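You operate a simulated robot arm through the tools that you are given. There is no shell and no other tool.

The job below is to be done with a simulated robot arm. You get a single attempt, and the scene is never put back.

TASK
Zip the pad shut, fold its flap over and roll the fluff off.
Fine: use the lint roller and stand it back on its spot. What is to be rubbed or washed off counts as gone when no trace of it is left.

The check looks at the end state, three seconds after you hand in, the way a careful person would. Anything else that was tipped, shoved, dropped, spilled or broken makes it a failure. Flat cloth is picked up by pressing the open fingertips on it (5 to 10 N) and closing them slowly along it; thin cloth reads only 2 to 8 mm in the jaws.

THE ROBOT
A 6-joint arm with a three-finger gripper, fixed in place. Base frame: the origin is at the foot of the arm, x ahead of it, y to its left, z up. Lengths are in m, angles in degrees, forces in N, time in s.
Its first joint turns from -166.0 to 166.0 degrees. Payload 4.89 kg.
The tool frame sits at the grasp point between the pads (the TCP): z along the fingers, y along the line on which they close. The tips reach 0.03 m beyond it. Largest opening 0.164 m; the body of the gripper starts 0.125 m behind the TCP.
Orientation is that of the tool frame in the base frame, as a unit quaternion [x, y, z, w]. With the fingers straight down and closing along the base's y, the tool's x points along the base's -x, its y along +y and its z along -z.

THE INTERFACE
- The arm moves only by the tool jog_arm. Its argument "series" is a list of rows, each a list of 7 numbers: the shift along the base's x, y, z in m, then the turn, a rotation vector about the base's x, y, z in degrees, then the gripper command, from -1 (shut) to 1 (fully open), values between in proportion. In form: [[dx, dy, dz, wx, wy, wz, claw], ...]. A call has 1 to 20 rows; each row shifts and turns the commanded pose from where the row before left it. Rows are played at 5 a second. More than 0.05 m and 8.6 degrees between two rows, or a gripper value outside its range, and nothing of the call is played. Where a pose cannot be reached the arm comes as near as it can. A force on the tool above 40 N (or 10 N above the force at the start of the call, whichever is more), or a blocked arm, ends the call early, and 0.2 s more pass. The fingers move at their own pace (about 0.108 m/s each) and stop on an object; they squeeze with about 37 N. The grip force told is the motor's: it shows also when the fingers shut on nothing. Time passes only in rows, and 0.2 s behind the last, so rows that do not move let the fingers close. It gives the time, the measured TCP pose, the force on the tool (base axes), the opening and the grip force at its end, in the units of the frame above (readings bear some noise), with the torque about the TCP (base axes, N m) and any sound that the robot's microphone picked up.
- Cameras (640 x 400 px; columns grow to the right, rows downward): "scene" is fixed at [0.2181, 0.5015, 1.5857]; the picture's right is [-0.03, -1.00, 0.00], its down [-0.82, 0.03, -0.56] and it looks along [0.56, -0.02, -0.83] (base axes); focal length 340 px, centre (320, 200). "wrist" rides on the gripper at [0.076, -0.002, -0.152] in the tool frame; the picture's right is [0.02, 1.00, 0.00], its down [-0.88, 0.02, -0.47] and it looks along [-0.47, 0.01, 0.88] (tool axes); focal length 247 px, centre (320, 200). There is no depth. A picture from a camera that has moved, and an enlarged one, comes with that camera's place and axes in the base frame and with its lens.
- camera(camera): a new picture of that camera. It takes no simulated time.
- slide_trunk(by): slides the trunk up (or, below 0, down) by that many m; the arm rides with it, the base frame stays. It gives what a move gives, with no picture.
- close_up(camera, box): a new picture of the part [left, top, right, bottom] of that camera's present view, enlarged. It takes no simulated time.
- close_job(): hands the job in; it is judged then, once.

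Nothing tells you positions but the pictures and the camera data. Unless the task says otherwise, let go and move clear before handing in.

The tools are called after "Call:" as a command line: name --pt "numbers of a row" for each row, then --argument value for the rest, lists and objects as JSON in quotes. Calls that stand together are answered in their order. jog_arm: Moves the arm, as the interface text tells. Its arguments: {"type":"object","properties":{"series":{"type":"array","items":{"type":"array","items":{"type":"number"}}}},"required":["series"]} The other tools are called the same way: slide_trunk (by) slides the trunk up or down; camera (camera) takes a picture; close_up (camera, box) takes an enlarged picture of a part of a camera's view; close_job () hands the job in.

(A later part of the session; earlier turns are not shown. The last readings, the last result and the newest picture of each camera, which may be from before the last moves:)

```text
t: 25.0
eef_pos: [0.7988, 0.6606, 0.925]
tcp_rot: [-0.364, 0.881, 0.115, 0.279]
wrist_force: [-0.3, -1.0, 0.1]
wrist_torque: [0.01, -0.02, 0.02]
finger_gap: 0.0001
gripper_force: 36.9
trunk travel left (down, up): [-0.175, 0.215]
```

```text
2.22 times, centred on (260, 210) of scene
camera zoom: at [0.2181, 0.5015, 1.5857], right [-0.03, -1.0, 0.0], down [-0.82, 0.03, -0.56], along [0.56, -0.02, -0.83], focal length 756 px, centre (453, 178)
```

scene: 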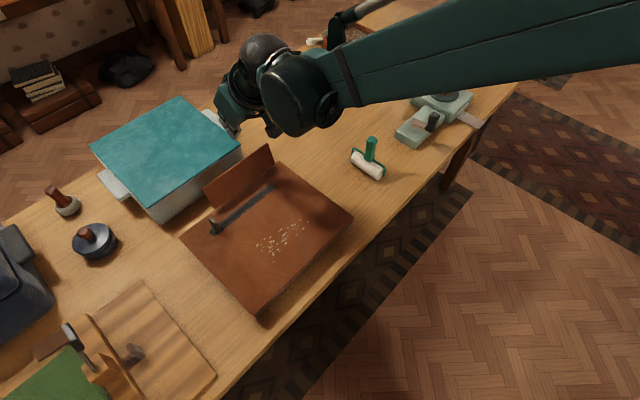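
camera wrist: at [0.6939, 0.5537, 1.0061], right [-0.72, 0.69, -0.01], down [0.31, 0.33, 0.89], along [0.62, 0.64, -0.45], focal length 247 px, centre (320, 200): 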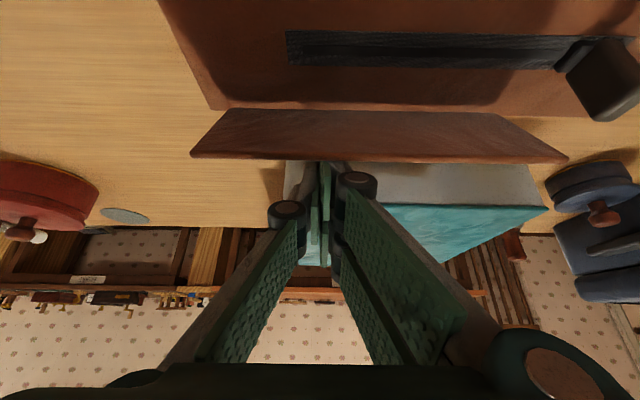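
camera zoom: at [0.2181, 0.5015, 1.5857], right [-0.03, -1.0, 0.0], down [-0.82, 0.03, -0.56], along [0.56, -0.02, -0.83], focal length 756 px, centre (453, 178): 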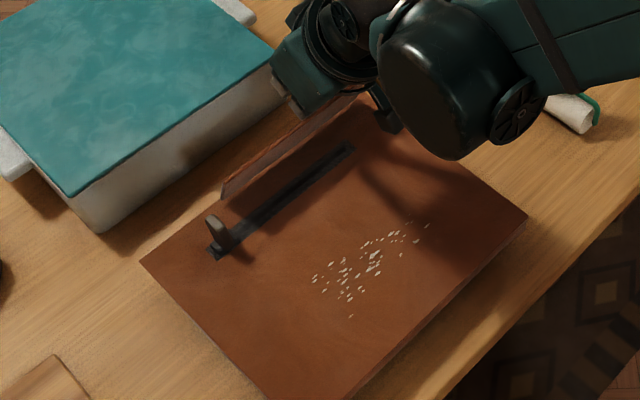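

The flap swings over freely with hardly any force. I'll continue inward and then downward.

Call:
jog_arm --pt "-0.0061 -0.0061 0 0 0 0 -1" --pt "-0.0061 -0.0061 0 0 0 0 -1" --pt "-0.0061 -0.0061 0 0 0 0 -1" --pt "-0.0061 -0.0061 0 0 0 0 -1" --pt "-0.0061 -0.0061 0 0 0 0 -1" --pt "-0.005 -0.005 -0.009 0 0 0 -1" --pt "-0.005 -0.005 -0.011 0 0 0 -1"

Call:
camera --camera "wrist"

Call:
close_up --camera "scene" --box '[160, 120, 360, 300]'

```text
t: 26.6
eef_pos: [0.759, 0.622, 0.9079]
tcp_rot: [-0.365, 0.881, 0.116, 0.278]
wrist_force: [0.3, -0.3, -1.0]
wrist_torque: [-0.02, 0.0, 0.02]
finger_gap: 0.0002
gripper_force: 37.0
trunk travel left (down, up): [-0.175, 0.215]
```

```text
taken
camera wrist: at [0.6543, 0.5149, 0.9877], right [-0.72, 0.69, -0.01], down [0.3, 0.33, 0.89], along [0.62, 0.64, -0.45], focal length 247 px, centre (320, 200)
```

wrist: 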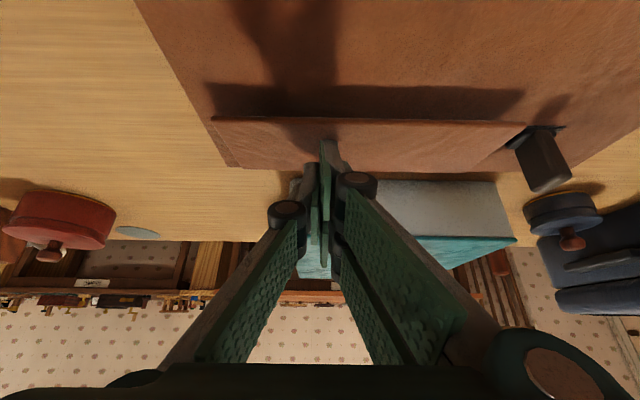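

```text
2.22 times, centred on (260, 210) of scene
camera zoom: at [0.2181, 0.5015, 1.5857], right [-0.03, -1.0, 0.0], down [-0.82, 0.03, -0.56], along [0.56, -0.02, -0.83], focal length 756 px, centre (453, 178)
```

zoom: 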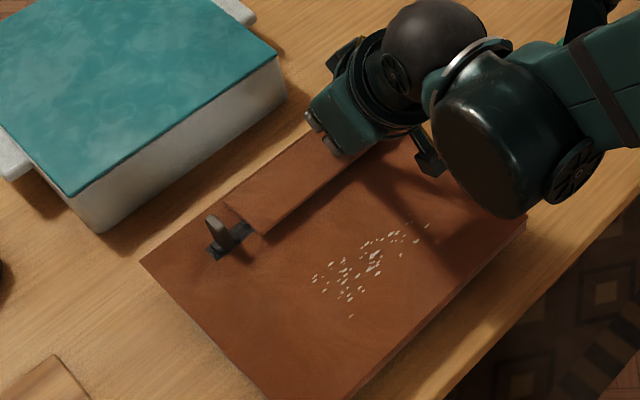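

The flap has fallen almost flat over the zip. I'll press it down gently with the fingertips.

Call:
jog_arm --pt "-0.002 -0.002 -0.008 0 0 0 -1" --pt "-0.002 -0.002 -0.006 0 0 0 -1" --pt "-0.001 -0.001 -0.004 0 0 0 -1" --pt "0 0 -0.003 0 0 0 -1"

Call:
camera --camera "wrist"

```text
t: 27.3
eef_pos: [0.7562, 0.6185, 0.8973]
tcp_rot: [-0.365, 0.88, 0.116, 0.281]
wrist_force: [-8.6, -5.1, 56.5]
wrist_torque: [-0.46, 0.79, 0.16]
finger_gap: 0.0002
gripper_force: 36.4
trunk travel left (down, up): [-0.175, 0.215]
stopped in row 3: the force on the tool passed its limit at 49 N (the readings are from after the stop); the commanded pose is now the measured one
```

```text
taken
camera wrist: at [0.6504, 0.5118, 0.9766], right [-0.72, 0.7, -0.01], down [0.3, 0.33, 0.9], along [0.63, 0.64, -0.44], focal length 247 px, centre (320, 200)
```

wrist: 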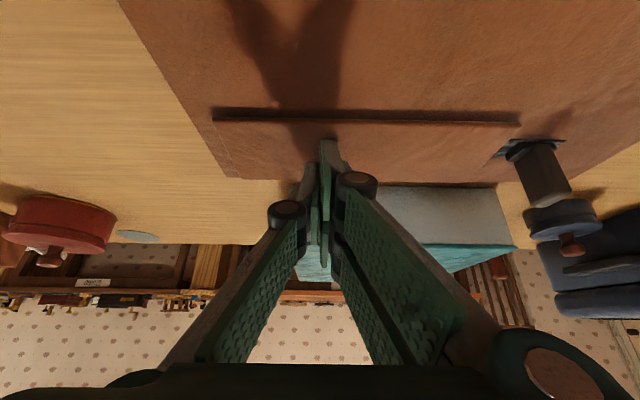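

The flap is down against the pad; the press met firm resistance. I'll lift off and inspect.

Call:
jog_arm --pt "0 0 0.004 0 0 0 -1" --pt "0 0 0.02 0 0 0 -1" --pt "-0.01 -0.01 0.04 0 0 0 -1" --pt "-0.03 -0.03 0.03 0 0 0 -1" --pt "-0.03 -0.03 0.02 0 0 0 -1" --pt "-0.03 -0.03 0.02 0 0 0 -1" --pt "0 0 0 0 0 0 -1"

Call:
camera --camera "wrist"

Call:
camera --camera "scene"

```text
refused: row 4 steps farther than a row can; nothing moved
```

```text
taken
camera wrist: at [0.6504, 0.5118, 0.9766], right [-0.72, 0.7, -0.01], down [0.3, 0.33, 0.9], along [0.63, 0.64, -0.44], focal length 247 px, centre (320, 200)
```

wrist: 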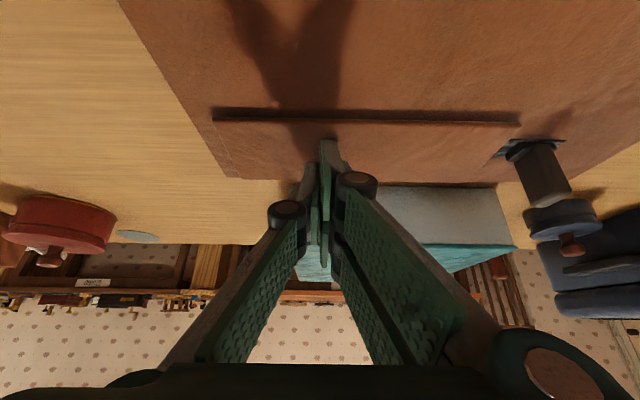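

```text
taken
```

scene: 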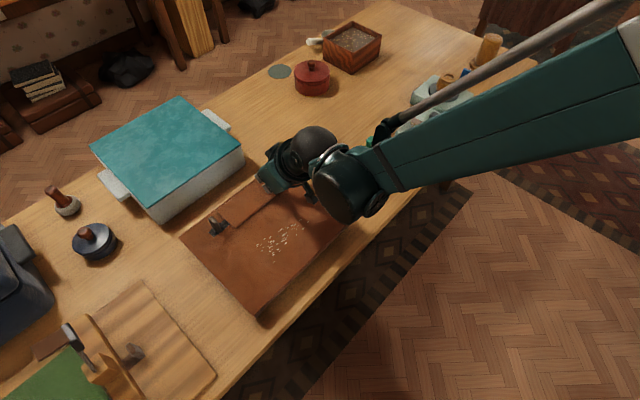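

That call was refused because one step was too long, so I'll lift off with smaller steps.

Call:
jog_arm --pt "0 0 0.004 0 0 0 -1" --pt "0 0 0.02 0 0 0 -1" --pt "-0.01 -0.01 0.04 0 0 0 -1" --pt "-0.025 -0.025 0.025 0 0 0 -1" --pt "-0.025 -0.025 0.02 0 0 0 -1" --pt "-0.025 -0.025 0.02 0 0 0 -1" --pt "-0.01 -0.01 0.02 0 0 0 -1" --pt "0 0 0 0 0 0 -1"

Call:
camera --camera "wrist"

Call:
close_up --camera "scene" --box '[160, 120, 360, 300]'

```text
t: 29.1
eef_pos: [0.6606, 0.5261, 1.0402]
tcp_rot: [-0.364, 0.881, 0.116, 0.28]
wrist_force: [-0.7, -0.2, -0.3]
wrist_torque: [0.0, -0.07, 0.0]
finger_gap: 0.0001
gripper_force: 37.1
trunk travel left (down, up): [-0.175, 0.215]
```

```text
taken
camera wrist: at [0.5555, 0.4198, 1.1197], right [-0.72, 0.69, -0.01], down [0.3, 0.33, 0.89], along [0.63, 0.64, -0.45], focal length 247 px, centre (320, 200)
```

wrist: 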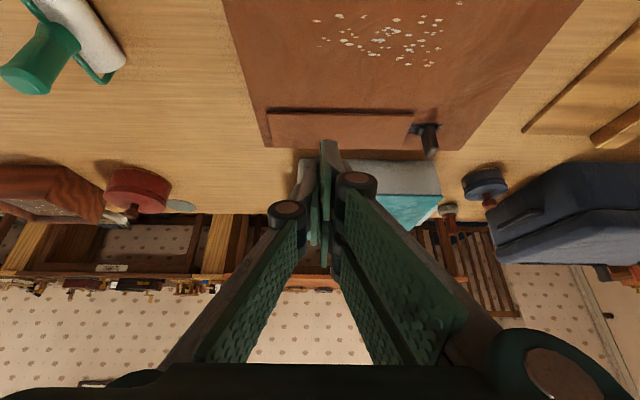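

```text
2.22 times, centred on (260, 210) of scene
camera zoom: at [0.2181, 0.5015, 1.5857], right [-0.03, -1.0, 0.0], down [-0.82, 0.03, -0.56], along [0.56, -0.02, -0.83], focal length 756 px, centre (453, 178)
```

zoom: 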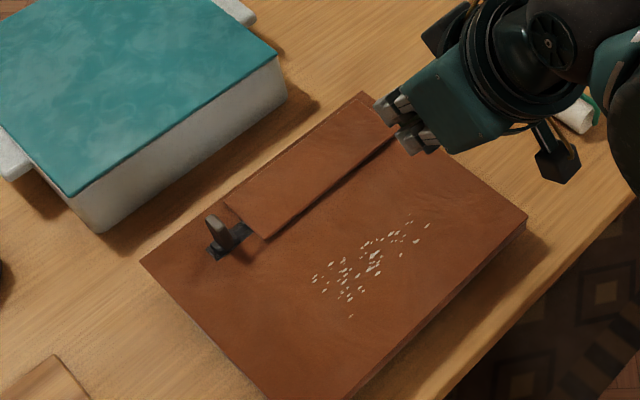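

Call:
close_up --camera "wrist" --box '[240, 90, 460, 170]'

Call:
close_up --camera "scene" --box '[215, 165, 295, 235]'

```text
2.91 times, centred on (350, 130) of wrist
camera zoom: at [0.5555, 0.4198, 1.1197], right [-0.72, 0.69, -0.01], down [0.3, 0.33, 0.89], along [0.63, 0.64, -0.45], focal length 718 px, centre (233, 404)
```

zoom: 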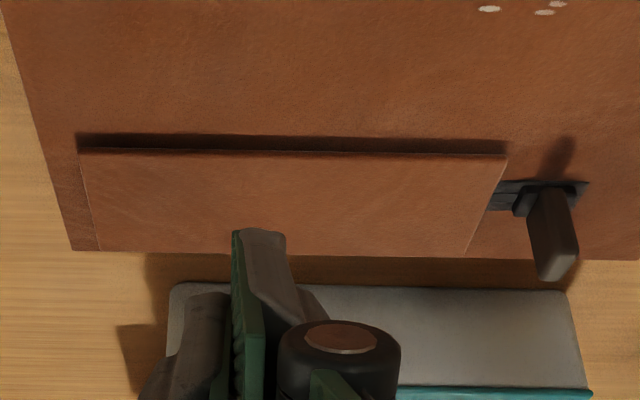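

```text
5.71 times, centred on (255, 200) of scene
camera zoom: at [0.2181, 0.5015, 1.5857], right [-0.03, -1.0, 0.0], down [-0.82, 0.03, -0.56], along [0.56, -0.02, -0.83], focal length 1944 px, centre (691, 200)
```

zoom: 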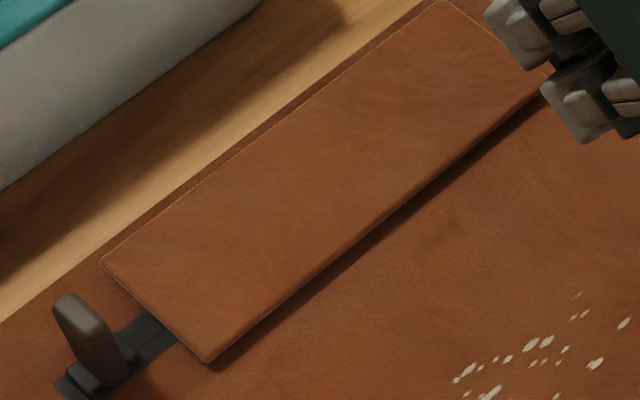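

The zip is shut and the flap lies folded over it. Next comes the lint roller: I'll bring the tool back to vertical and move above it for a look.

Call:
jog_arm --pt "0.02 -0.0294 0.0086 -3.535 3.535 0 -0.5" --pt "0.02 -0.0294 0.0086 -3.535 3.535 0 0" --pt "0.02 -0.0294 0.0086 -3.535 3.535 0 0" --pt "0.02 -0.0294 0.0086 -3.535 3.535 0 0" --pt "0.02 -0.0294 0.0086 -3.535 3.535 0 0" --pt "0.02 -0.0294 0.0086 -3.535 3.535 0 0" --pt "0.02 -0.0294 0.0086 -3.535 3.535 0 0" --pt "0 0 0 0 0 0 0"

Call:
camera --camera "wrist"

Call:
camera --camera "scene"

```text
t: 30.9
eef_pos: [0.803, 0.3184, 1.1033]
tcp_rot: [-0.382, 0.924, 0.0, 0.001]
wrist_force: [1.0, 0.0, -1.3]
wrist_torque: [-0.02, 0.11, 0.04]
finger_gap: 0.0821
gripper_force: 0.0
trunk travel left (down, up): [-0.175, 0.215]
```

```text
taken
camera wrist: at [0.7484, 0.2644, 1.2552], right [-0.72, 0.69, 0.0], down [0.61, 0.64, 0.48], along [0.33, 0.34, -0.88], focal length 247 px, centre (320, 200)
```

wrist: 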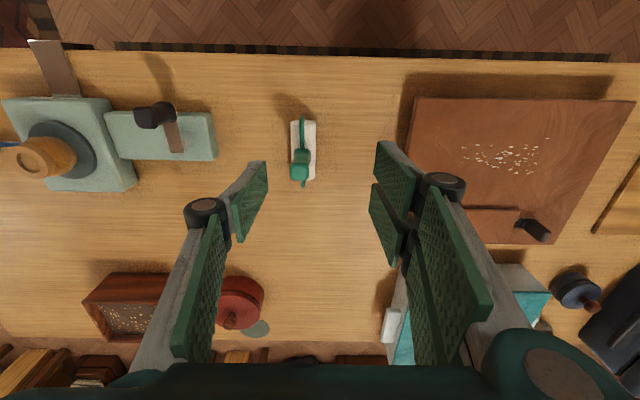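

```text
taken
```

scene: 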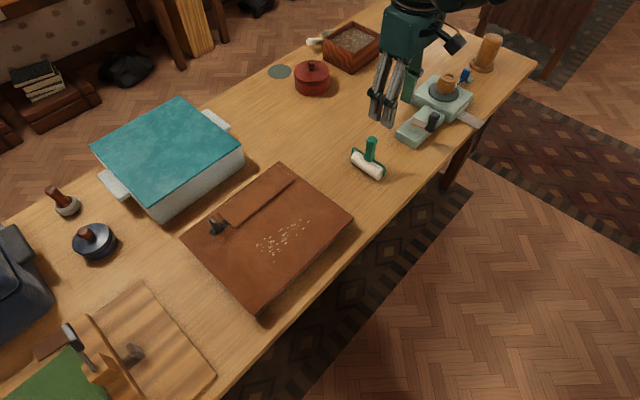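

Call:
close_up --camera "wrist" --box '[250, 90, 360, 200]'

Call:
close_up --camera "scene" --box '[340, 125, 400, 190]'

```text
3.64 times, centred on (305, 145) of wrist
camera zoom: at [0.7484, 0.2644, 1.2552], right [-0.72, 0.69, 0.0], down [0.61, 0.64, 0.48], along [0.33, 0.34, -0.88], focal length 898 px, centre (374, 400)
```

zoom: 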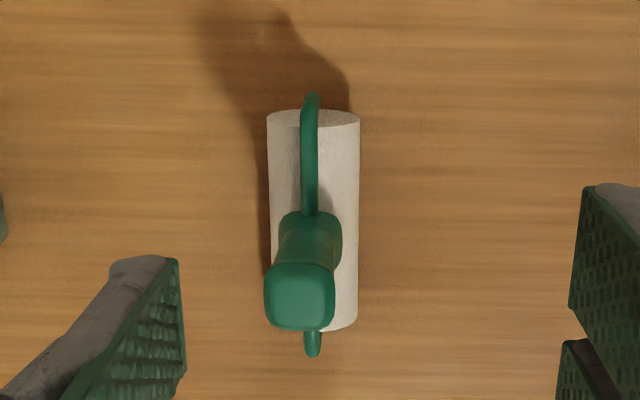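

```text
6.15 times, centred on (370, 158) of scene
camera zoom: at [0.2181, 0.5015, 1.5857], right [-0.03, -1.0, 0.0], down [-0.82, 0.03, -0.56], along [0.56, -0.02, -0.83], focal length 2094 px, centre (12, 462)
```

zoom: 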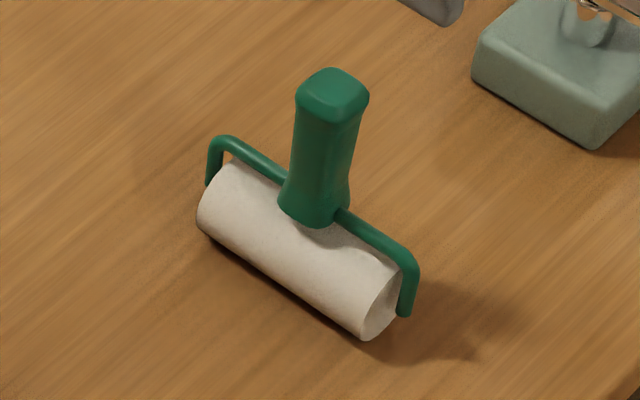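

The roller stands at about (0.858, 0.337) with its axis along the 45° direction and handle top near z≈0.918, so the gripper yaw already matches. I'll move over it and check alignment before descending.

Call:
jog_arm --pt "0.0185 0.0064 -0.035 0 0 0 0" --pt "0.0185 0.0064 -0.035 0 0 0 0" --pt "0.0185 0.0063 -0.035 0 0 0 0" --pt "0 0 0 0 0 0 0"

Call:
camera --camera "wrist"

Call:
close_up --camera "scene" --box '[330, 90, 410, 190]'

```text
t: 31.9
eef_pos: [0.8565, 0.3387, 0.9969]
tcp_rot: [-0.383, 0.924, 0.001, 0.002]
wrist_force: [1.4, 0.6, 0.4]
wrist_torque: [-0.08, 0.13, 0.0]
finger_gap: 0.0821
gripper_force: 0.1
trunk travel left (down, up): [-0.175, 0.215]
```

```text
taken
camera wrist: at [0.8039, 0.2829, 1.149], right [-0.72, 0.69, 0.0], down [0.61, 0.64, 0.48], along [0.33, 0.34, -0.88], focal length 247 px, centre (320, 200)
```

wrist: 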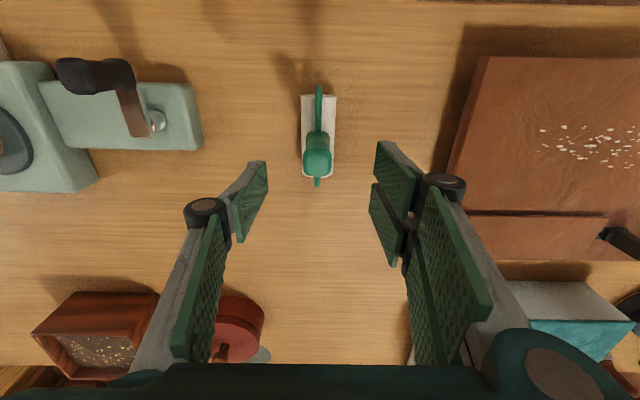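

```text
4.00 times, centred on (370, 140) of scene
camera zoom: at [0.2181, 0.5015, 1.5857], right [-0.03, -1.0, 0.0], down [-0.82, 0.03, -0.56], along [0.56, -0.02, -0.83], focal length 1361 px, centre (120, 440)
```

zoom: 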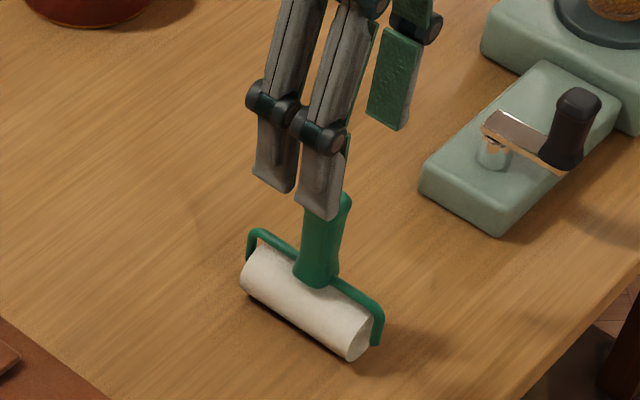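

Call:
close_up --camera "wrist" --box '[280, 70, 360, 200]'

```text
3.08 times, centred on (320, 135) of wrist
camera zoom: at [0.8039, 0.2829, 1.149], right [-0.72, 0.69, 0.0], down [0.61, 0.64, 0.48], along [0.33, 0.34, -0.88], focal length 760 px, centre (320, 400)
```

zoom: 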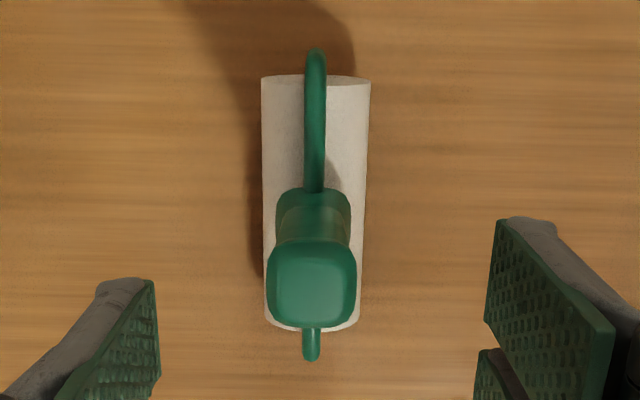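

The handle is about 3 mm off in the closing direction and 5 mm outward. I'll correct that while descending around the handle.

Call:
jog_arm --pt "0.0027 0.0006 -0.03 0 0 0 0" --pt "0.0027 0.0006 -0.03 0 0 0 0" --pt "0 0 -0.025 0 0 0 0" --pt "0 0 -0.01 0 0 0 0" --pt "0 0 0 0 0 0 0" --pt "0 0 0 0 0 0 0"

Call:
camera --camera "wrist"

Call:
close_up --camera "scene" --box '[330, 90, 410, 190]'

```text
t: 33.3
eef_pos: [0.8628, 0.3412, 0.9018]
tcp_rot: [-0.382, 0.924, 0.0, 0.002]
wrist_force: [-0.2, -0.3, -1.1]
wrist_torque: [0.0, 0.02, 0.01]
finger_gap: 0.0821
gripper_force: 0.1
trunk travel left (down, up): [-0.175, 0.215]
```

```text
taken
camera wrist: at [0.8086, 0.285, 1.054], right [-0.72, 0.69, 0.0], down [0.61, 0.64, 0.48], along [0.33, 0.34, -0.88], focal length 247 px, centre (320, 200)
```

wrist: 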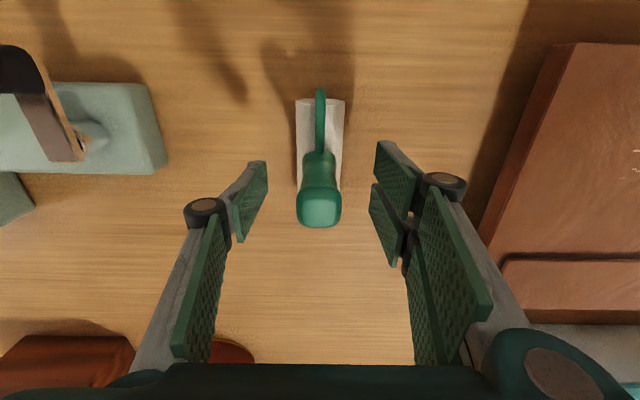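

```text
4.00 times, centred on (370, 140) of scene
camera zoom: at [0.2181, 0.5015, 1.5857], right [-0.03, -1.0, 0.0], down [-0.82, 0.03, -0.56], along [0.56, -0.02, -0.83], focal length 1361 px, centre (120, 440)
```

zoom: 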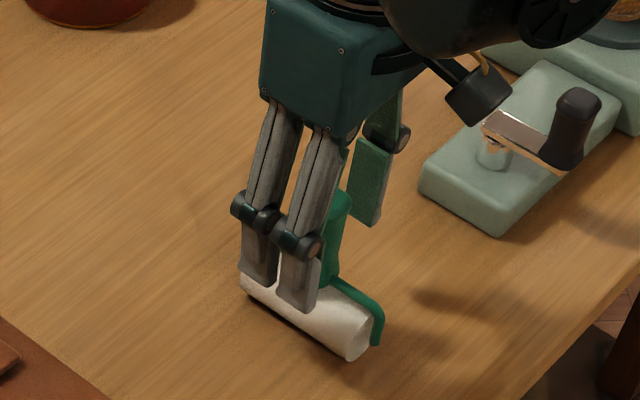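

The handle is centred between the fingers, so I'll close on it.

Call:
jog_arm --pt "0 0 0 0 0 0 -0.4" --pt "0 0 0 0 0 0 -0.6" --pt "0 0 0 0 0 0 -0.8" --pt "0 0 0 0 0 0 -1" --pt "0 0 0 0 0 0 -1" --pt "0 0 0 0 0 0 -1"

Call:
camera --camera "wrist"

Call:
close_up --camera "scene" --box '[330, 90, 410, 190]'

```text
t: 34.7
eef_pos: [0.8603, 0.3393, 0.9028]
tcp_rot: [-0.382, 0.924, 0.001, 0.002]
wrist_force: [0.5, 0.8, -0.6]
wrist_torque: [0.08, 0.08, 0.01]
finger_gap: 0.0253
gripper_force: 36.7
trunk travel left (down, up): [-0.175, 0.215]
```

```text
taken
camera wrist: at [0.8086, 0.285, 1.0542], right [-0.72, 0.69, 0.0], down [0.61, 0.64, 0.48], along [0.33, 0.34, -0.88], focal length 247 px, centre (320, 200)
```

wrist: 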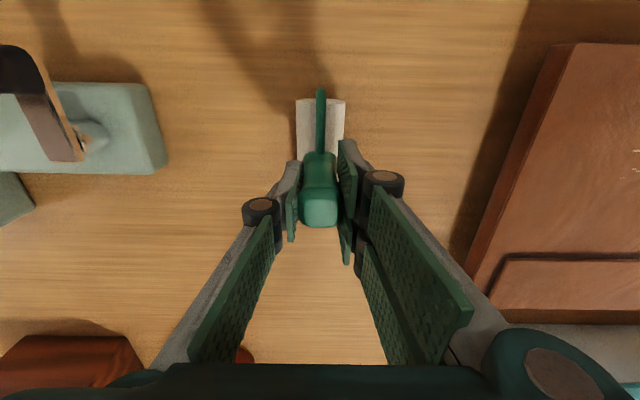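

```text
4.00 times, centred on (370, 140) of scene
camera zoom: at [0.2181, 0.5015, 1.5857], right [-0.03, -1.0, 0.0], down [-0.82, 0.03, -0.56], along [0.56, -0.02, -0.83], focal length 1361 px, centre (120, 440)
```

zoom: 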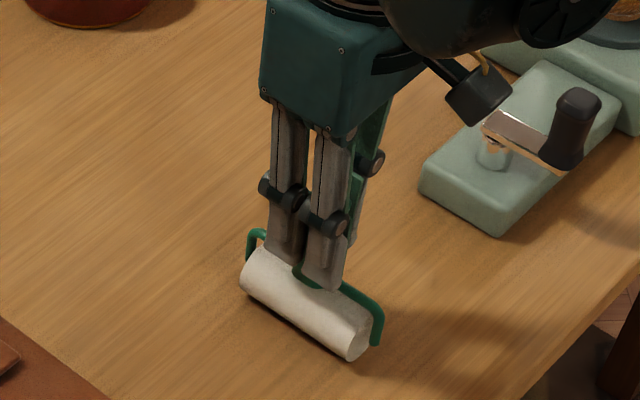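

The handle is held (gap 25 mm) and the roller hasn't shifted. I'll lift it straight up and carry it over the pad, staying at a safe height.

Call:
jog_arm --pt "0 0 0.01 0 0 0 -1" --pt "0 0 0.02 0 0 0 -1" --pt "0 0 0.04 0 0 0 -1" --pt "0 0 0.04 0 0 0 -1" --pt "0 0 0 0 0 0 -1"

Call:
camera --camera "wrist"

Call:
close_up --camera "scene" --box '[310, 60, 430, 190]'

```text
t: 35.9
eef_pos: [0.8614, 0.3377, 1.0127]
tcp_rot: [-0.382, 0.924, 0.001, 0.001]
wrist_force: [-1.0, 1.3, -1.8]
wrist_torque: [0.01, -0.07, -0.01]
finger_gap: 0.0255
gripper_force: 36.7
trunk travel left (down, up): [-0.175, 0.215]
```

```text
taken
camera wrist: at [0.8093, 0.2829, 1.1647], right [-0.72, 0.69, 0.0], down [0.61, 0.63, 0.48], along [0.33, 0.34, -0.88], focal length 247 px, centre (320, 200)
```

wrist: 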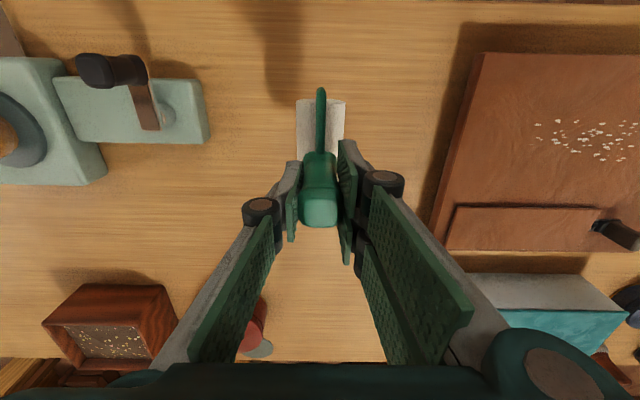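

```text
3.08 times, centred on (370, 125) of scene
camera zoom: at [0.2181, 0.5015, 1.5857], right [-0.03, -1.0, 0.0], down [-0.82, 0.03, -0.56], along [0.56, -0.02, -0.83], focal length 1047 px, centre (166, 431)
```

zoom: 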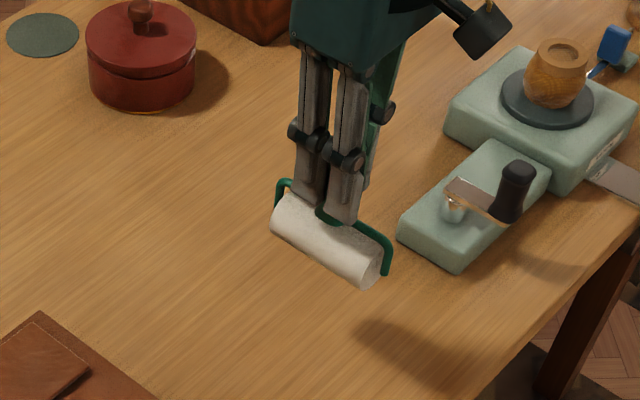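

The roller came up cleanly. I'll carry it over to the right end of the fluff and look.

Call:
jog_arm --pt "-0.0291 0.0275 0 0 0 0 -1" --pt "-0.0291 0.0275 0 0 0 0 -1" --pt "-0.0291 0.0275 0 0 0 0 -1" --pt "-0.0291 0.0275 0 0 0 0 -1" --pt "-0.0291 0.0275 0 0 0 0 -1" --pt "-0.0291 0.0275 0 0 0 0 -1" --pt "0 0 0 0 0 0 -1"

Call:
camera --camera "wrist"

Call:
camera --camera "scene"

```text
t: 37.5
eef_pos: [0.686, 0.5036, 1.0115]
tcp_rot: [-0.383, 0.924, 0.001, 0.002]
wrist_force: [0.0, -0.4, -1.9]
wrist_torque: [-0.05, -0.01, -0.02]
finger_gap: 0.0256
gripper_force: 36.5
trunk travel left (down, up): [-0.175, 0.215]
```

```text
taken
camera wrist: at [0.632, 0.4488, 1.1632], right [-0.72, 0.69, 0.0], down [0.61, 0.64, 0.48], along [0.33, 0.34, -0.88], focal length 247 px, centre (320, 200)
```

wrist: 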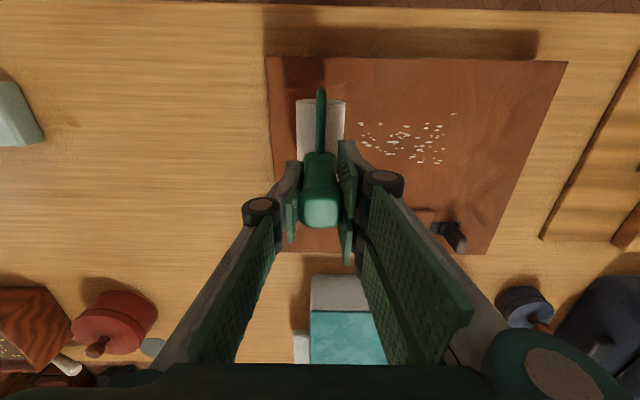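

```text
taken
```

scene: 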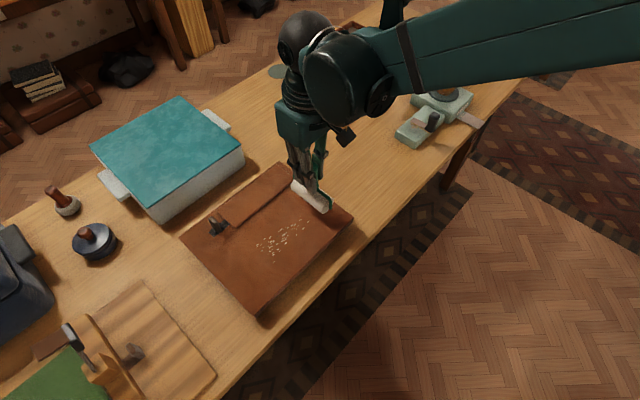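

Call:
close_up --camera "wrist" --box '[260, 50, 500, 200]'

Call:
close_up --camera "scene" --box '[230, 170, 360, 280]'

```text
2.67 times, centred on (380, 125) of wrist
camera zoom: at [0.632, 0.4488, 1.1632], right [-0.72, 0.69, 0.0], down [0.61, 0.64, 0.48], along [0.33, 0.34, -0.88], focal length 659 px, centre (160, 400)
```

zoom: 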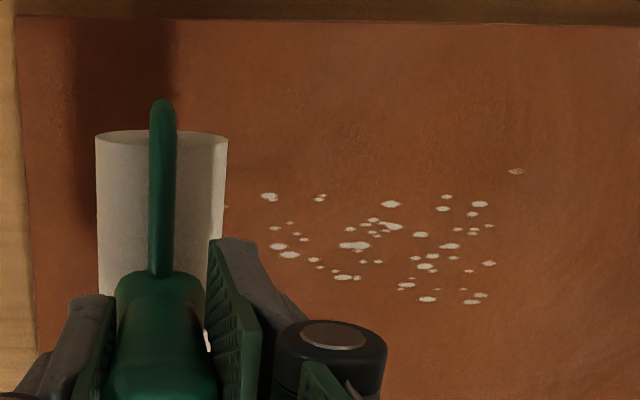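

```text
3.64 times, centred on (295, 225) of scene
camera zoom: at [0.2181, 0.5015, 1.5857], right [-0.03, -1.0, 0.0], down [-0.82, 0.03, -0.56], along [0.56, -0.02, -0.83], focal length 1237 px, centre (411, 109)
```

zoom: 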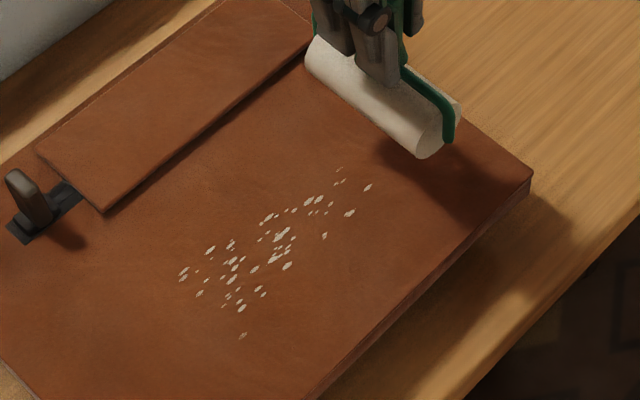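

The fluff spans about 0.13 m along the zip direction and 0.063 m across it, so the 0.1 m roller covers it in one pass. I'll lower it in steps until it touches the pad just right of the fluff.

Call:
jog_arm --pt "0 0 -0.03 0 0 0 -1" --pt "0 0 -0.025 0 0 0 -1" --pt "0 0 -0.012 0 0 0 -1" --pt "0 0 0 0 0 0 -1"

Call:
close_up --camera "scene" --box '[230, 170, 360, 280]'

```text
t: 38.5
eef_pos: [0.6869, 0.5015, 0.9467]
tcp_rot: [-0.383, 0.924, 0.0, 0.001]
wrist_force: [5.8, -2.4, 34.1]
wrist_torque: [-0.16, -0.2, 0.01]
finger_gap: 0.0257
gripper_force: 37.5
trunk travel left (down, up): [-0.175, 0.215]
```

```text
3.64 times, centred on (295, 225) of scene
camera zoom: at [0.2181, 0.5015, 1.5857], right [-0.03, -1.0, 0.0], down [-0.82, 0.03, -0.56], along [0.56, -0.02, -0.83], focal length 1237 px, centre (411, 109)
```

zoom: 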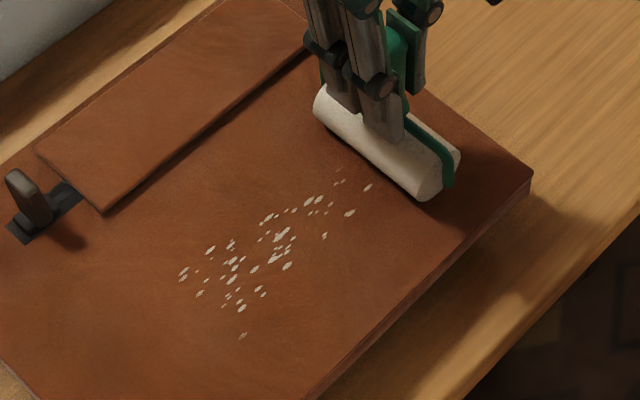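

The roller already touches the pad with 34 N, so I'll ease up to about 10 N.

Call:
jog_arm --pt "0 0 0.0015 0 0 0 -1" --pt "0 0 0 0 0 0 -1"

Call:
camera --camera "wrist"

```text
t: 39.1
eef_pos: [0.6871, 0.5023, 0.947]
tcp_rot: [-0.383, 0.924, 0.0, 0.002]
wrist_force: [-1.1, -1.4, 1.6]
wrist_torque: [0.01, 0.04, 0.02]
finger_gap: 0.0253
gripper_force: 37.0
trunk travel left (down, up): [-0.175, 0.215]
```

```text
taken
camera wrist: at [0.6341, 0.448, 1.0979], right [-0.72, 0.69, 0.0], down [0.61, 0.64, 0.48], along [0.33, 0.34, -0.88], focal length 247 px, centre (320, 200)
```

wrist: 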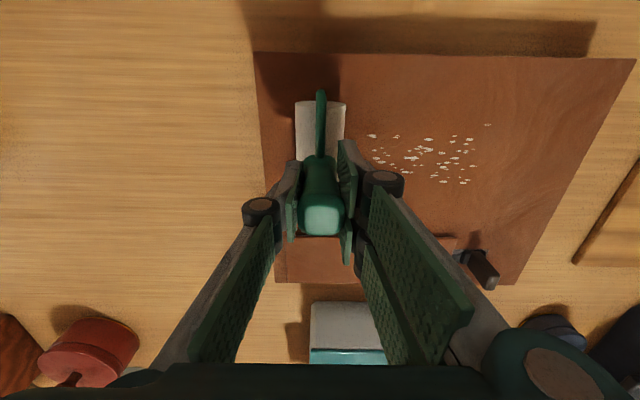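

The handle has slid a little upward in the fingers during that touch. I'll take a closer look at how it sits in the grip.

Call:
close_up --camera "wrist" --box '[260, 80, 380, 260]'

Call:
close_up --camera "scene" --box '[280, 130, 350, 220]'

```text
2.22 times, centred on (320, 170) of wrist
camera zoom: at [0.6341, 0.448, 1.0979], right [-0.72, 0.69, 0.0], down [0.61, 0.64, 0.48], along [0.33, 0.34, -0.88], focal length 549 px, centre (320, 267)
```

zoom: 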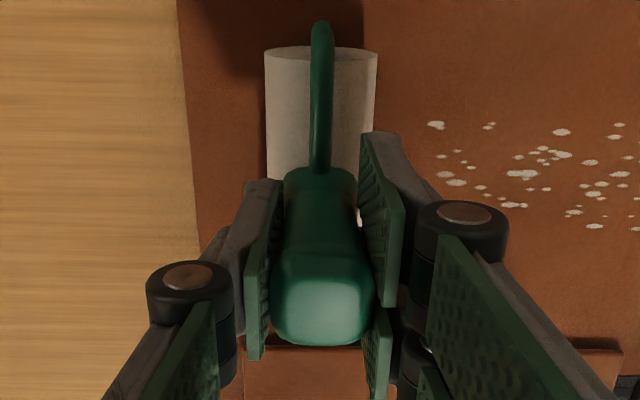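

```text
4.44 times, centred on (315, 175) of scene
camera zoom: at [0.2181, 0.5015, 1.5857], right [-0.03, -1.0, 0.0], down [-0.82, 0.03, -0.56], along [0.56, -0.02, -0.83], focal length 1512 px, centre (342, 311)
```

zoom: 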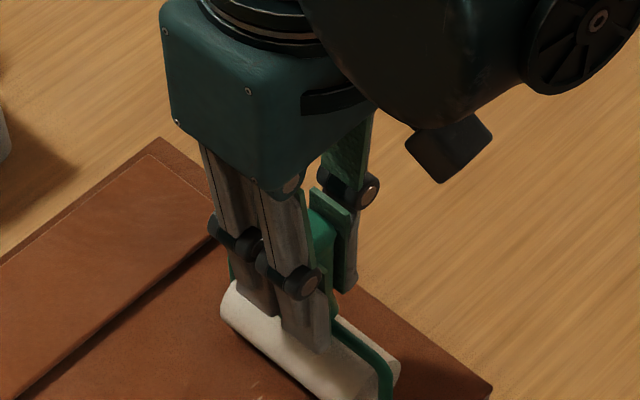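

The handle slipped about 12 mm up in the grip but it is still straight. I'll lightly press the roller down again and keep the force low.

Call:
jog_arm --pt "0 0 -0.0006 0 0 0 -1" --pt "0 0 0 0 0 0 -1"

```text
t: 39.7
eef_pos: [0.6879, 0.5033, 0.9453]
tcp_rot: [-0.383, 0.924, 0.001, 0.002]
wrist_force: [-0.7, -1.2, -0.5]
wrist_torque: [-0.01, -0.01, -0.02]
finger_gap: 0.0256
gripper_force: 37.6
trunk travel left (down, up): [-0.175, 0.215]
```

Call:
jog_arm --pt "0 0 -0.0006 0 0 0 -1" --pt "0 0 0 0 0 0 -1"

```text
t: 40.3
eef_pos: [0.6876, 0.5036, 0.9463]
tcp_rot: [-0.383, 0.924, 0.001, 0.002]
wrist_force: [-0.5, 0.8, -2.1]
wrist_torque: [-0.02, -0.01, 0.01]
finger_gap: 0.0257
gripper_force: 36.5
trunk travel left (down, up): [-0.175, 0.215]
```

Call:
jog_arm --pt "0 0 -0.001 0 0 0 -1" --pt "0 0 0 0 0 0 -1"

```text
t: 40.9
eef_pos: [0.6872, 0.5032, 0.946]
tcp_rot: [-0.383, 0.924, 0.001, 0.003]
wrist_force: [9.7, 7.0, 21.5]
wrist_torque: [0.48, -0.38, -0.01]
finger_gap: 0.0257
gripper_force: 36.8
trunk travel left (down, up): [-0.175, 0.215]
```

Now it presses with about 21 N; I'll ease slightly and roll a first short stretch along the pad.

Call:
jog_arm --pt "0 0 0.0004 0 0 0 -1" --pt "-0.0035 0.0035 0 0 0 0 -1" --pt "-0.0035 0.0035 0 0 0 0 -1" --pt "-0.0035 0.0035 0 0 0 0 -1" --pt "-0.0035 0.0035 0 0 0 0 -1" --pt "-0.0035 0.0035 0 0 0 0 -1" --pt "-0.0035 0.0035 0 0 0 0 -1" --pt "-0.0035 0.0035 0 0 0 0 -1" --pt "-0.0035 0.0035 0 0 0 0 -1"

Call:
camera --camera "wrist"

Call:
close_up --camera "scene" --box '[200, 140, 380, 300]'

```text
t: 42.9
eef_pos: [0.6584, 0.5322, 0.945]
tcp_rot: [-0.384, 0.923, 0.0, 0.002]
wrist_force: [-0.8, -0.2, -1.3]
wrist_torque: [0.03, 0.02, -0.01]
finger_gap: 0.0255
gripper_force: 37.8
trunk travel left (down, up): [-0.175, 0.215]
```

```text
taken
camera wrist: at [0.6064, 0.477, 1.0978], right [-0.72, 0.69, 0.0], down [0.61, 0.64, 0.48], along [0.33, 0.34, -0.88], focal length 247 px, centre (320, 200)
```

wrist: 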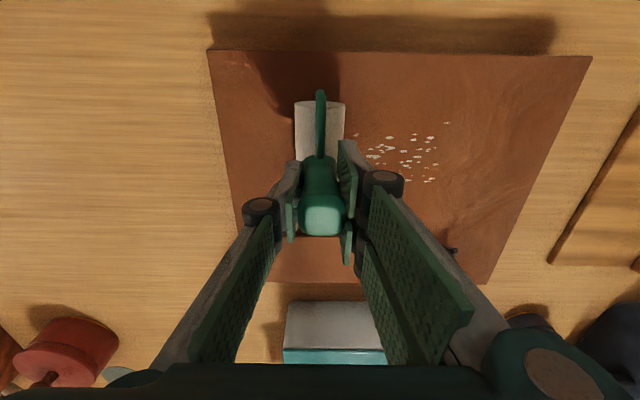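

```text
2.50 times, centred on (290, 220) of scene
camera zoom: at [0.2181, 0.5015, 1.5857], right [-0.03, -1.0, 0.0], down [-0.82, 0.03, -0.56], along [0.56, -0.02, -0.83], focal length 850 px, centre (395, 150)
```

zoom: 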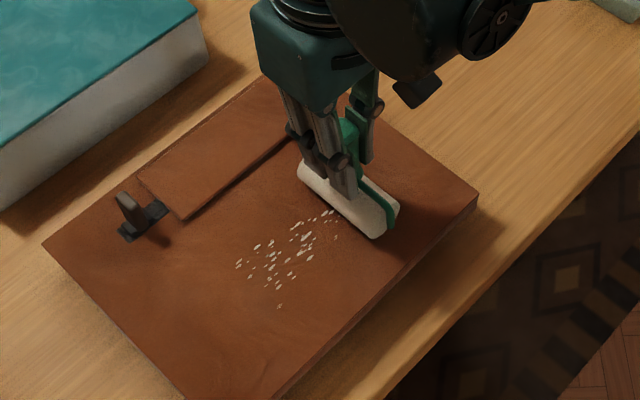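

The contact faded during that stretch, so I'll press down a bit more and continue in short strokes, checking the force each time.

Call:
jog_arm --pt "0 0 -0.001 0 0 0 -1" --pt "-0.0035 0.0035 0 0 0 0 -1" --pt "-0.0035 0.0035 0 0 0 0 -1" --pt "-0.0035 0.0035 0 0 0 0 -1"

```text
t: 43.9
eef_pos: [0.6508, 0.5405, 0.9472]
tcp_rot: [-0.383, 0.924, 0.001, 0.001]
wrist_force: [7.2, -4.5, 19.7]
wrist_torque: [-0.53, -0.36, 0.05]
finger_gap: 0.0254
gripper_force: 37.1
trunk travel left (down, up): [-0.175, 0.215]
```

Call:
jog_arm --pt "-0.0035 0.0035 0 0 0 0 -1" --pt "-0.0035 0.0035 0 0 0 0 -1" --pt "-0.0035 0.0035 0 0 0 0 -1" --pt "-0.0035 0.0035 0 0 0 0 -1"

Call:
camera --camera "wrist"

Call:
close_up --camera "scene" --box '[200, 140, 380, 300]'

```text
t: 44.9
eef_pos: [0.6344, 0.5556, 0.9462]
tcp_rot: [-0.382, 0.924, 0.001, 0.001]
wrist_force: [5.7, -8.6, 20.1]
wrist_torque: [-0.53, -0.38, 0.06]
finger_gap: 0.0253
gripper_force: 37.1
trunk travel left (down, up): [-0.175, 0.215]
```

```text
taken
camera wrist: at [0.5815, 0.5014, 1.0975], right [-0.72, 0.69, 0.0], down [0.61, 0.63, 0.48], along [0.33, 0.34, -0.88], focal length 247 px, centre (320, 200)
```

wrist: 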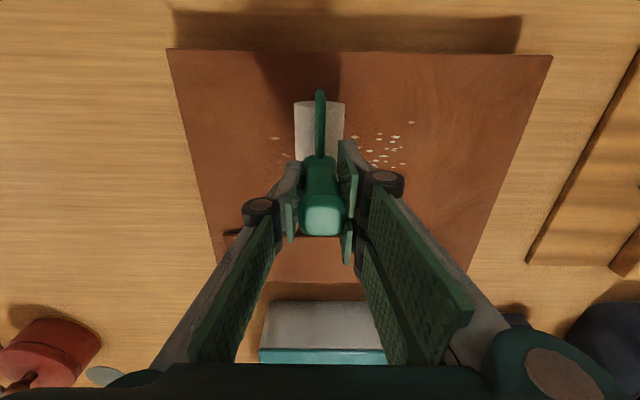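

```text
2.50 times, centred on (290, 220) of scene
camera zoom: at [0.2181, 0.5015, 1.5857], right [-0.03, -1.0, 0.0], down [-0.82, 0.03, -0.56], along [0.56, -0.02, -0.83], focal length 850 px, centre (395, 150)
```

zoom: 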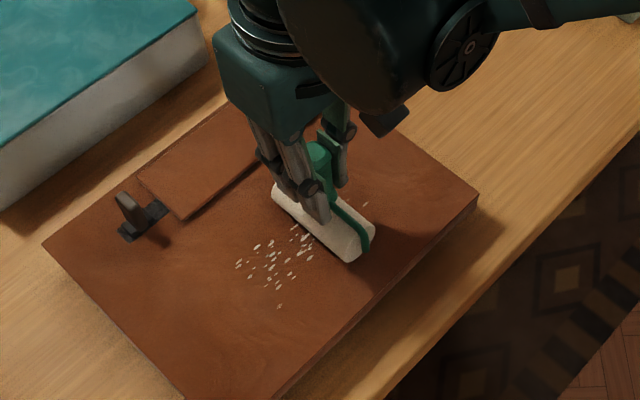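

It is picking fluff up; the bits left behind on the right are where contact was lost. I'll continue leftwards.

Call:
jog_arm --pt "-0.0035 0.0035 0 0 0 0 -1" --pt "-0.0035 0.0035 0 0 0 0 -1" --pt "-0.0035 0.0035 0 0 0 0 -1" --pt "-0.0035 0.0035 0 0 0 0 -1" --pt "-0.0035 0.0035 0 0 0 0 -1" --pt "-0.0035 0.0035 0 0 0 0 -1" --pt "-0.0035 0.0035 0 0 0 0 -1" --pt "-0.0035 0.0035 0 0 0 0 -1" --pt "-0.0035 0.0035 0 0 0 0 -1" --pt "-0.0035 0.0035 0 0 0 0 -1"

Call:
camera --camera "wrist"

```text
t: 47.1
eef_pos: [0.6007, 0.5896, 0.947]
tcp_rot: [-0.382, 0.924, 0.001, 0.001]
wrist_force: [7.0, -6.8, 19.8]
wrist_torque: [-0.51, -0.45, -0.04]
finger_gap: 0.0256
gripper_force: 37.2
trunk travel left (down, up): [-0.175, 0.215]
```

```text
taken
camera wrist: at [0.5463, 0.5355, 1.0972], right [-0.72, 0.69, 0.0], down [0.61, 0.63, 0.48], along [0.33, 0.34, -0.88], focal length 247 px, centre (320, 200)
```

wrist: 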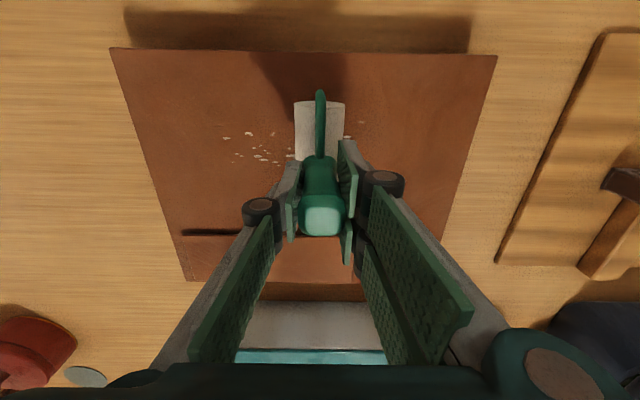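

Some fluff is still visible behind the roller. I'll look closely at how much has gone.

Call:
close_up --camera "wrist" --box '[200, 80, 400, 200]'

Call:
close_up --camera "scene" --box '[230, 170, 340, 280]'

```text
3.20 times, centred on (300, 140) of wrist
camera zoom: at [0.5463, 0.5355, 1.0972], right [-0.72, 0.69, 0.0], down [0.61, 0.63, 0.48], along [0.33, 0.34, -0.88], focal length 790 px, centre (384, 392)
```

zoom: 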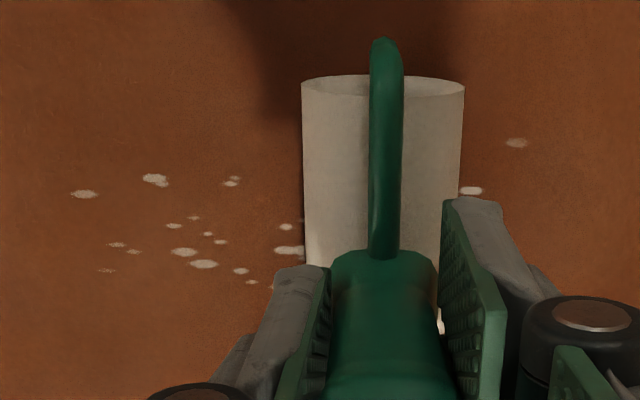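

```text
3.64 times, centred on (285, 225) of scene
camera zoom: at [0.2181, 0.5015, 1.5857], right [-0.03, -1.0, 0.0], down [-0.82, 0.03, -0.56], along [0.56, -0.02, -0.83], focal length 1237 px, centre (447, 109)
```

zoom: 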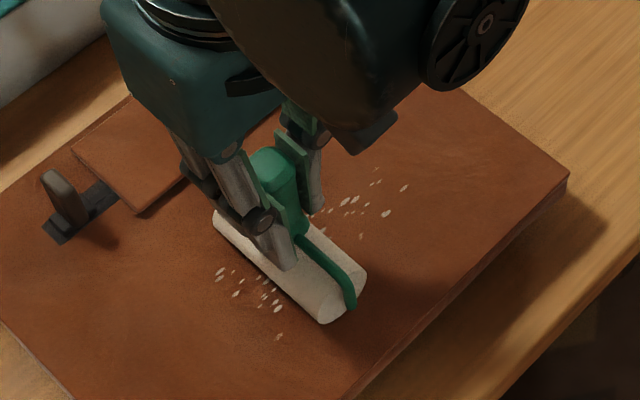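

Call:
close_up --camera "scene" --box '[265, 190, 325, 260]'

Call:
close_up --camera "wrist" --box '[275, 85, 375, 185]'

```text
5.71 times, centred on (295, 225) of scene
camera zoom: at [0.2181, 0.5015, 1.5857], right [-0.03, -1.0, 0.0], down [-0.82, 0.03, -0.56], along [0.56, -0.02, -0.83], focal length 1944 px, centre (463, 57)
```

zoom: 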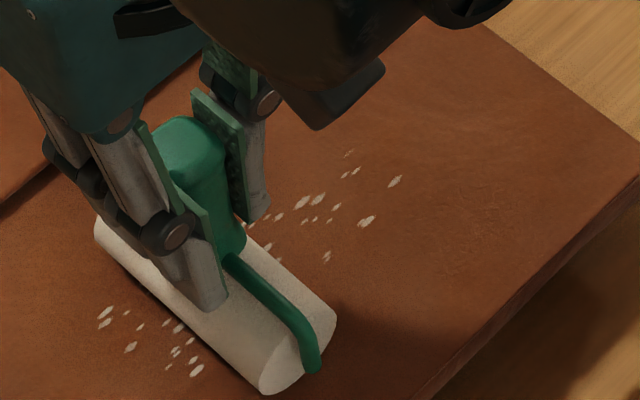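

```text
4.00 times, centred on (325, 135) of wrist
camera zoom: at [0.5463, 0.5355, 1.0972], right [-0.72, 0.69, 0.0], down [0.61, 0.63, 0.48], along [0.33, 0.34, -0.88], focal length 988 px, centre (300, 460)
```

zoom: 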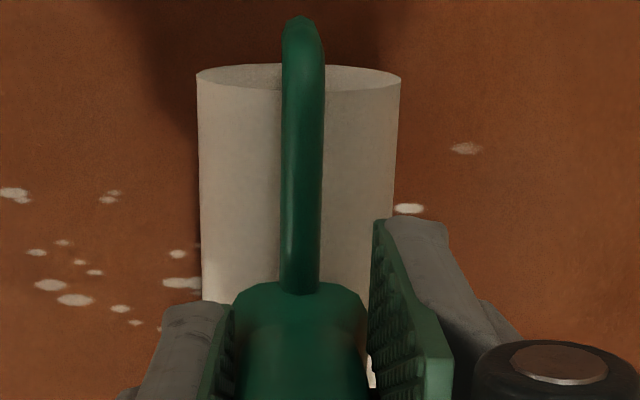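

None of the fluff the roller passed over has gone, and there is about 10 N drag. The roller looks braked, probably by the fingertips touching it after the handle slipped up. I'll relax the load, open slightly with the roller standing on the pad, and regrip higher on the handle.

Call:
jog_arm --pt "0 0 0.0008 0 0 0 -1" --pt "0.0005 -0.0005 0 0 0 0 -1"

```text
t: 47.7
eef_pos: [0.6004, 0.5906, 0.9457]
tcp_rot: [-0.383, 0.924, 0.001, 0.001]
wrist_force: [-0.9, 0.5, -0.1]
wrist_torque: [0.12, 0.0, 0.02]
finger_gap: 0.0256
gripper_force: 37.3
trunk travel left (down, up): [-0.175, 0.215]
```

Call:
jog_arm --pt "0 0 -0.0003 0 0 0 -1" --pt "0 0 0 0 0 0 -0.64" --pt "0 0 0 0 0 0 -0.58"

Call:
camera --camera "wrist"

Call:
close_up --camera "scene" --box '[265, 190, 325, 260]'

```text
t: 48.5
eef_pos: [0.6, 0.5912, 0.9454]
tcp_rot: [-0.382, 0.924, 0.002, 0.001]
wrist_force: [0.8, -1.1, 0.2]
wrist_torque: [0.0, 0.01, -0.01]
finger_gap: 0.0345
gripper_force: 0.1
trunk travel left (down, up): [-0.175, 0.215]
```

```text
taken
camera wrist: at [0.5473, 0.5359, 1.0971], right [-0.72, 0.69, 0.0], down [0.61, 0.64, 0.48], along [0.33, 0.34, -0.88], focal length 247 px, centre (320, 200)
```

wrist: 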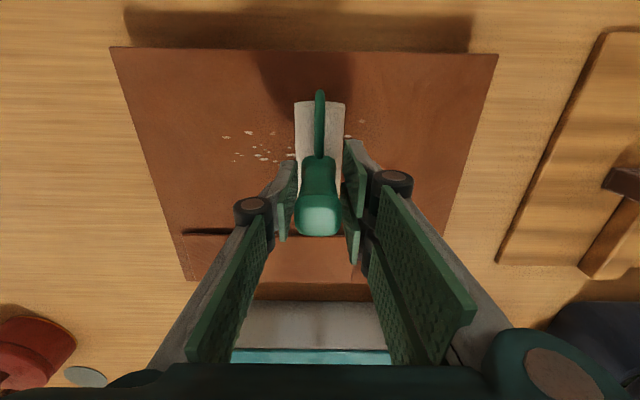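

```text
5.71 times, centred on (295, 225) of scene
camera zoom: at [0.2181, 0.5015, 1.5857], right [-0.03, -1.0, 0.0], down [-0.82, 0.03, -0.56], along [0.56, -0.02, -0.83], focal length 1944 px, centre (463, 57)
```

zoom: 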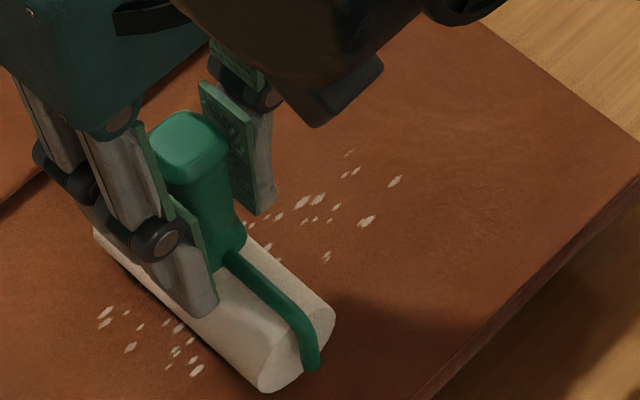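

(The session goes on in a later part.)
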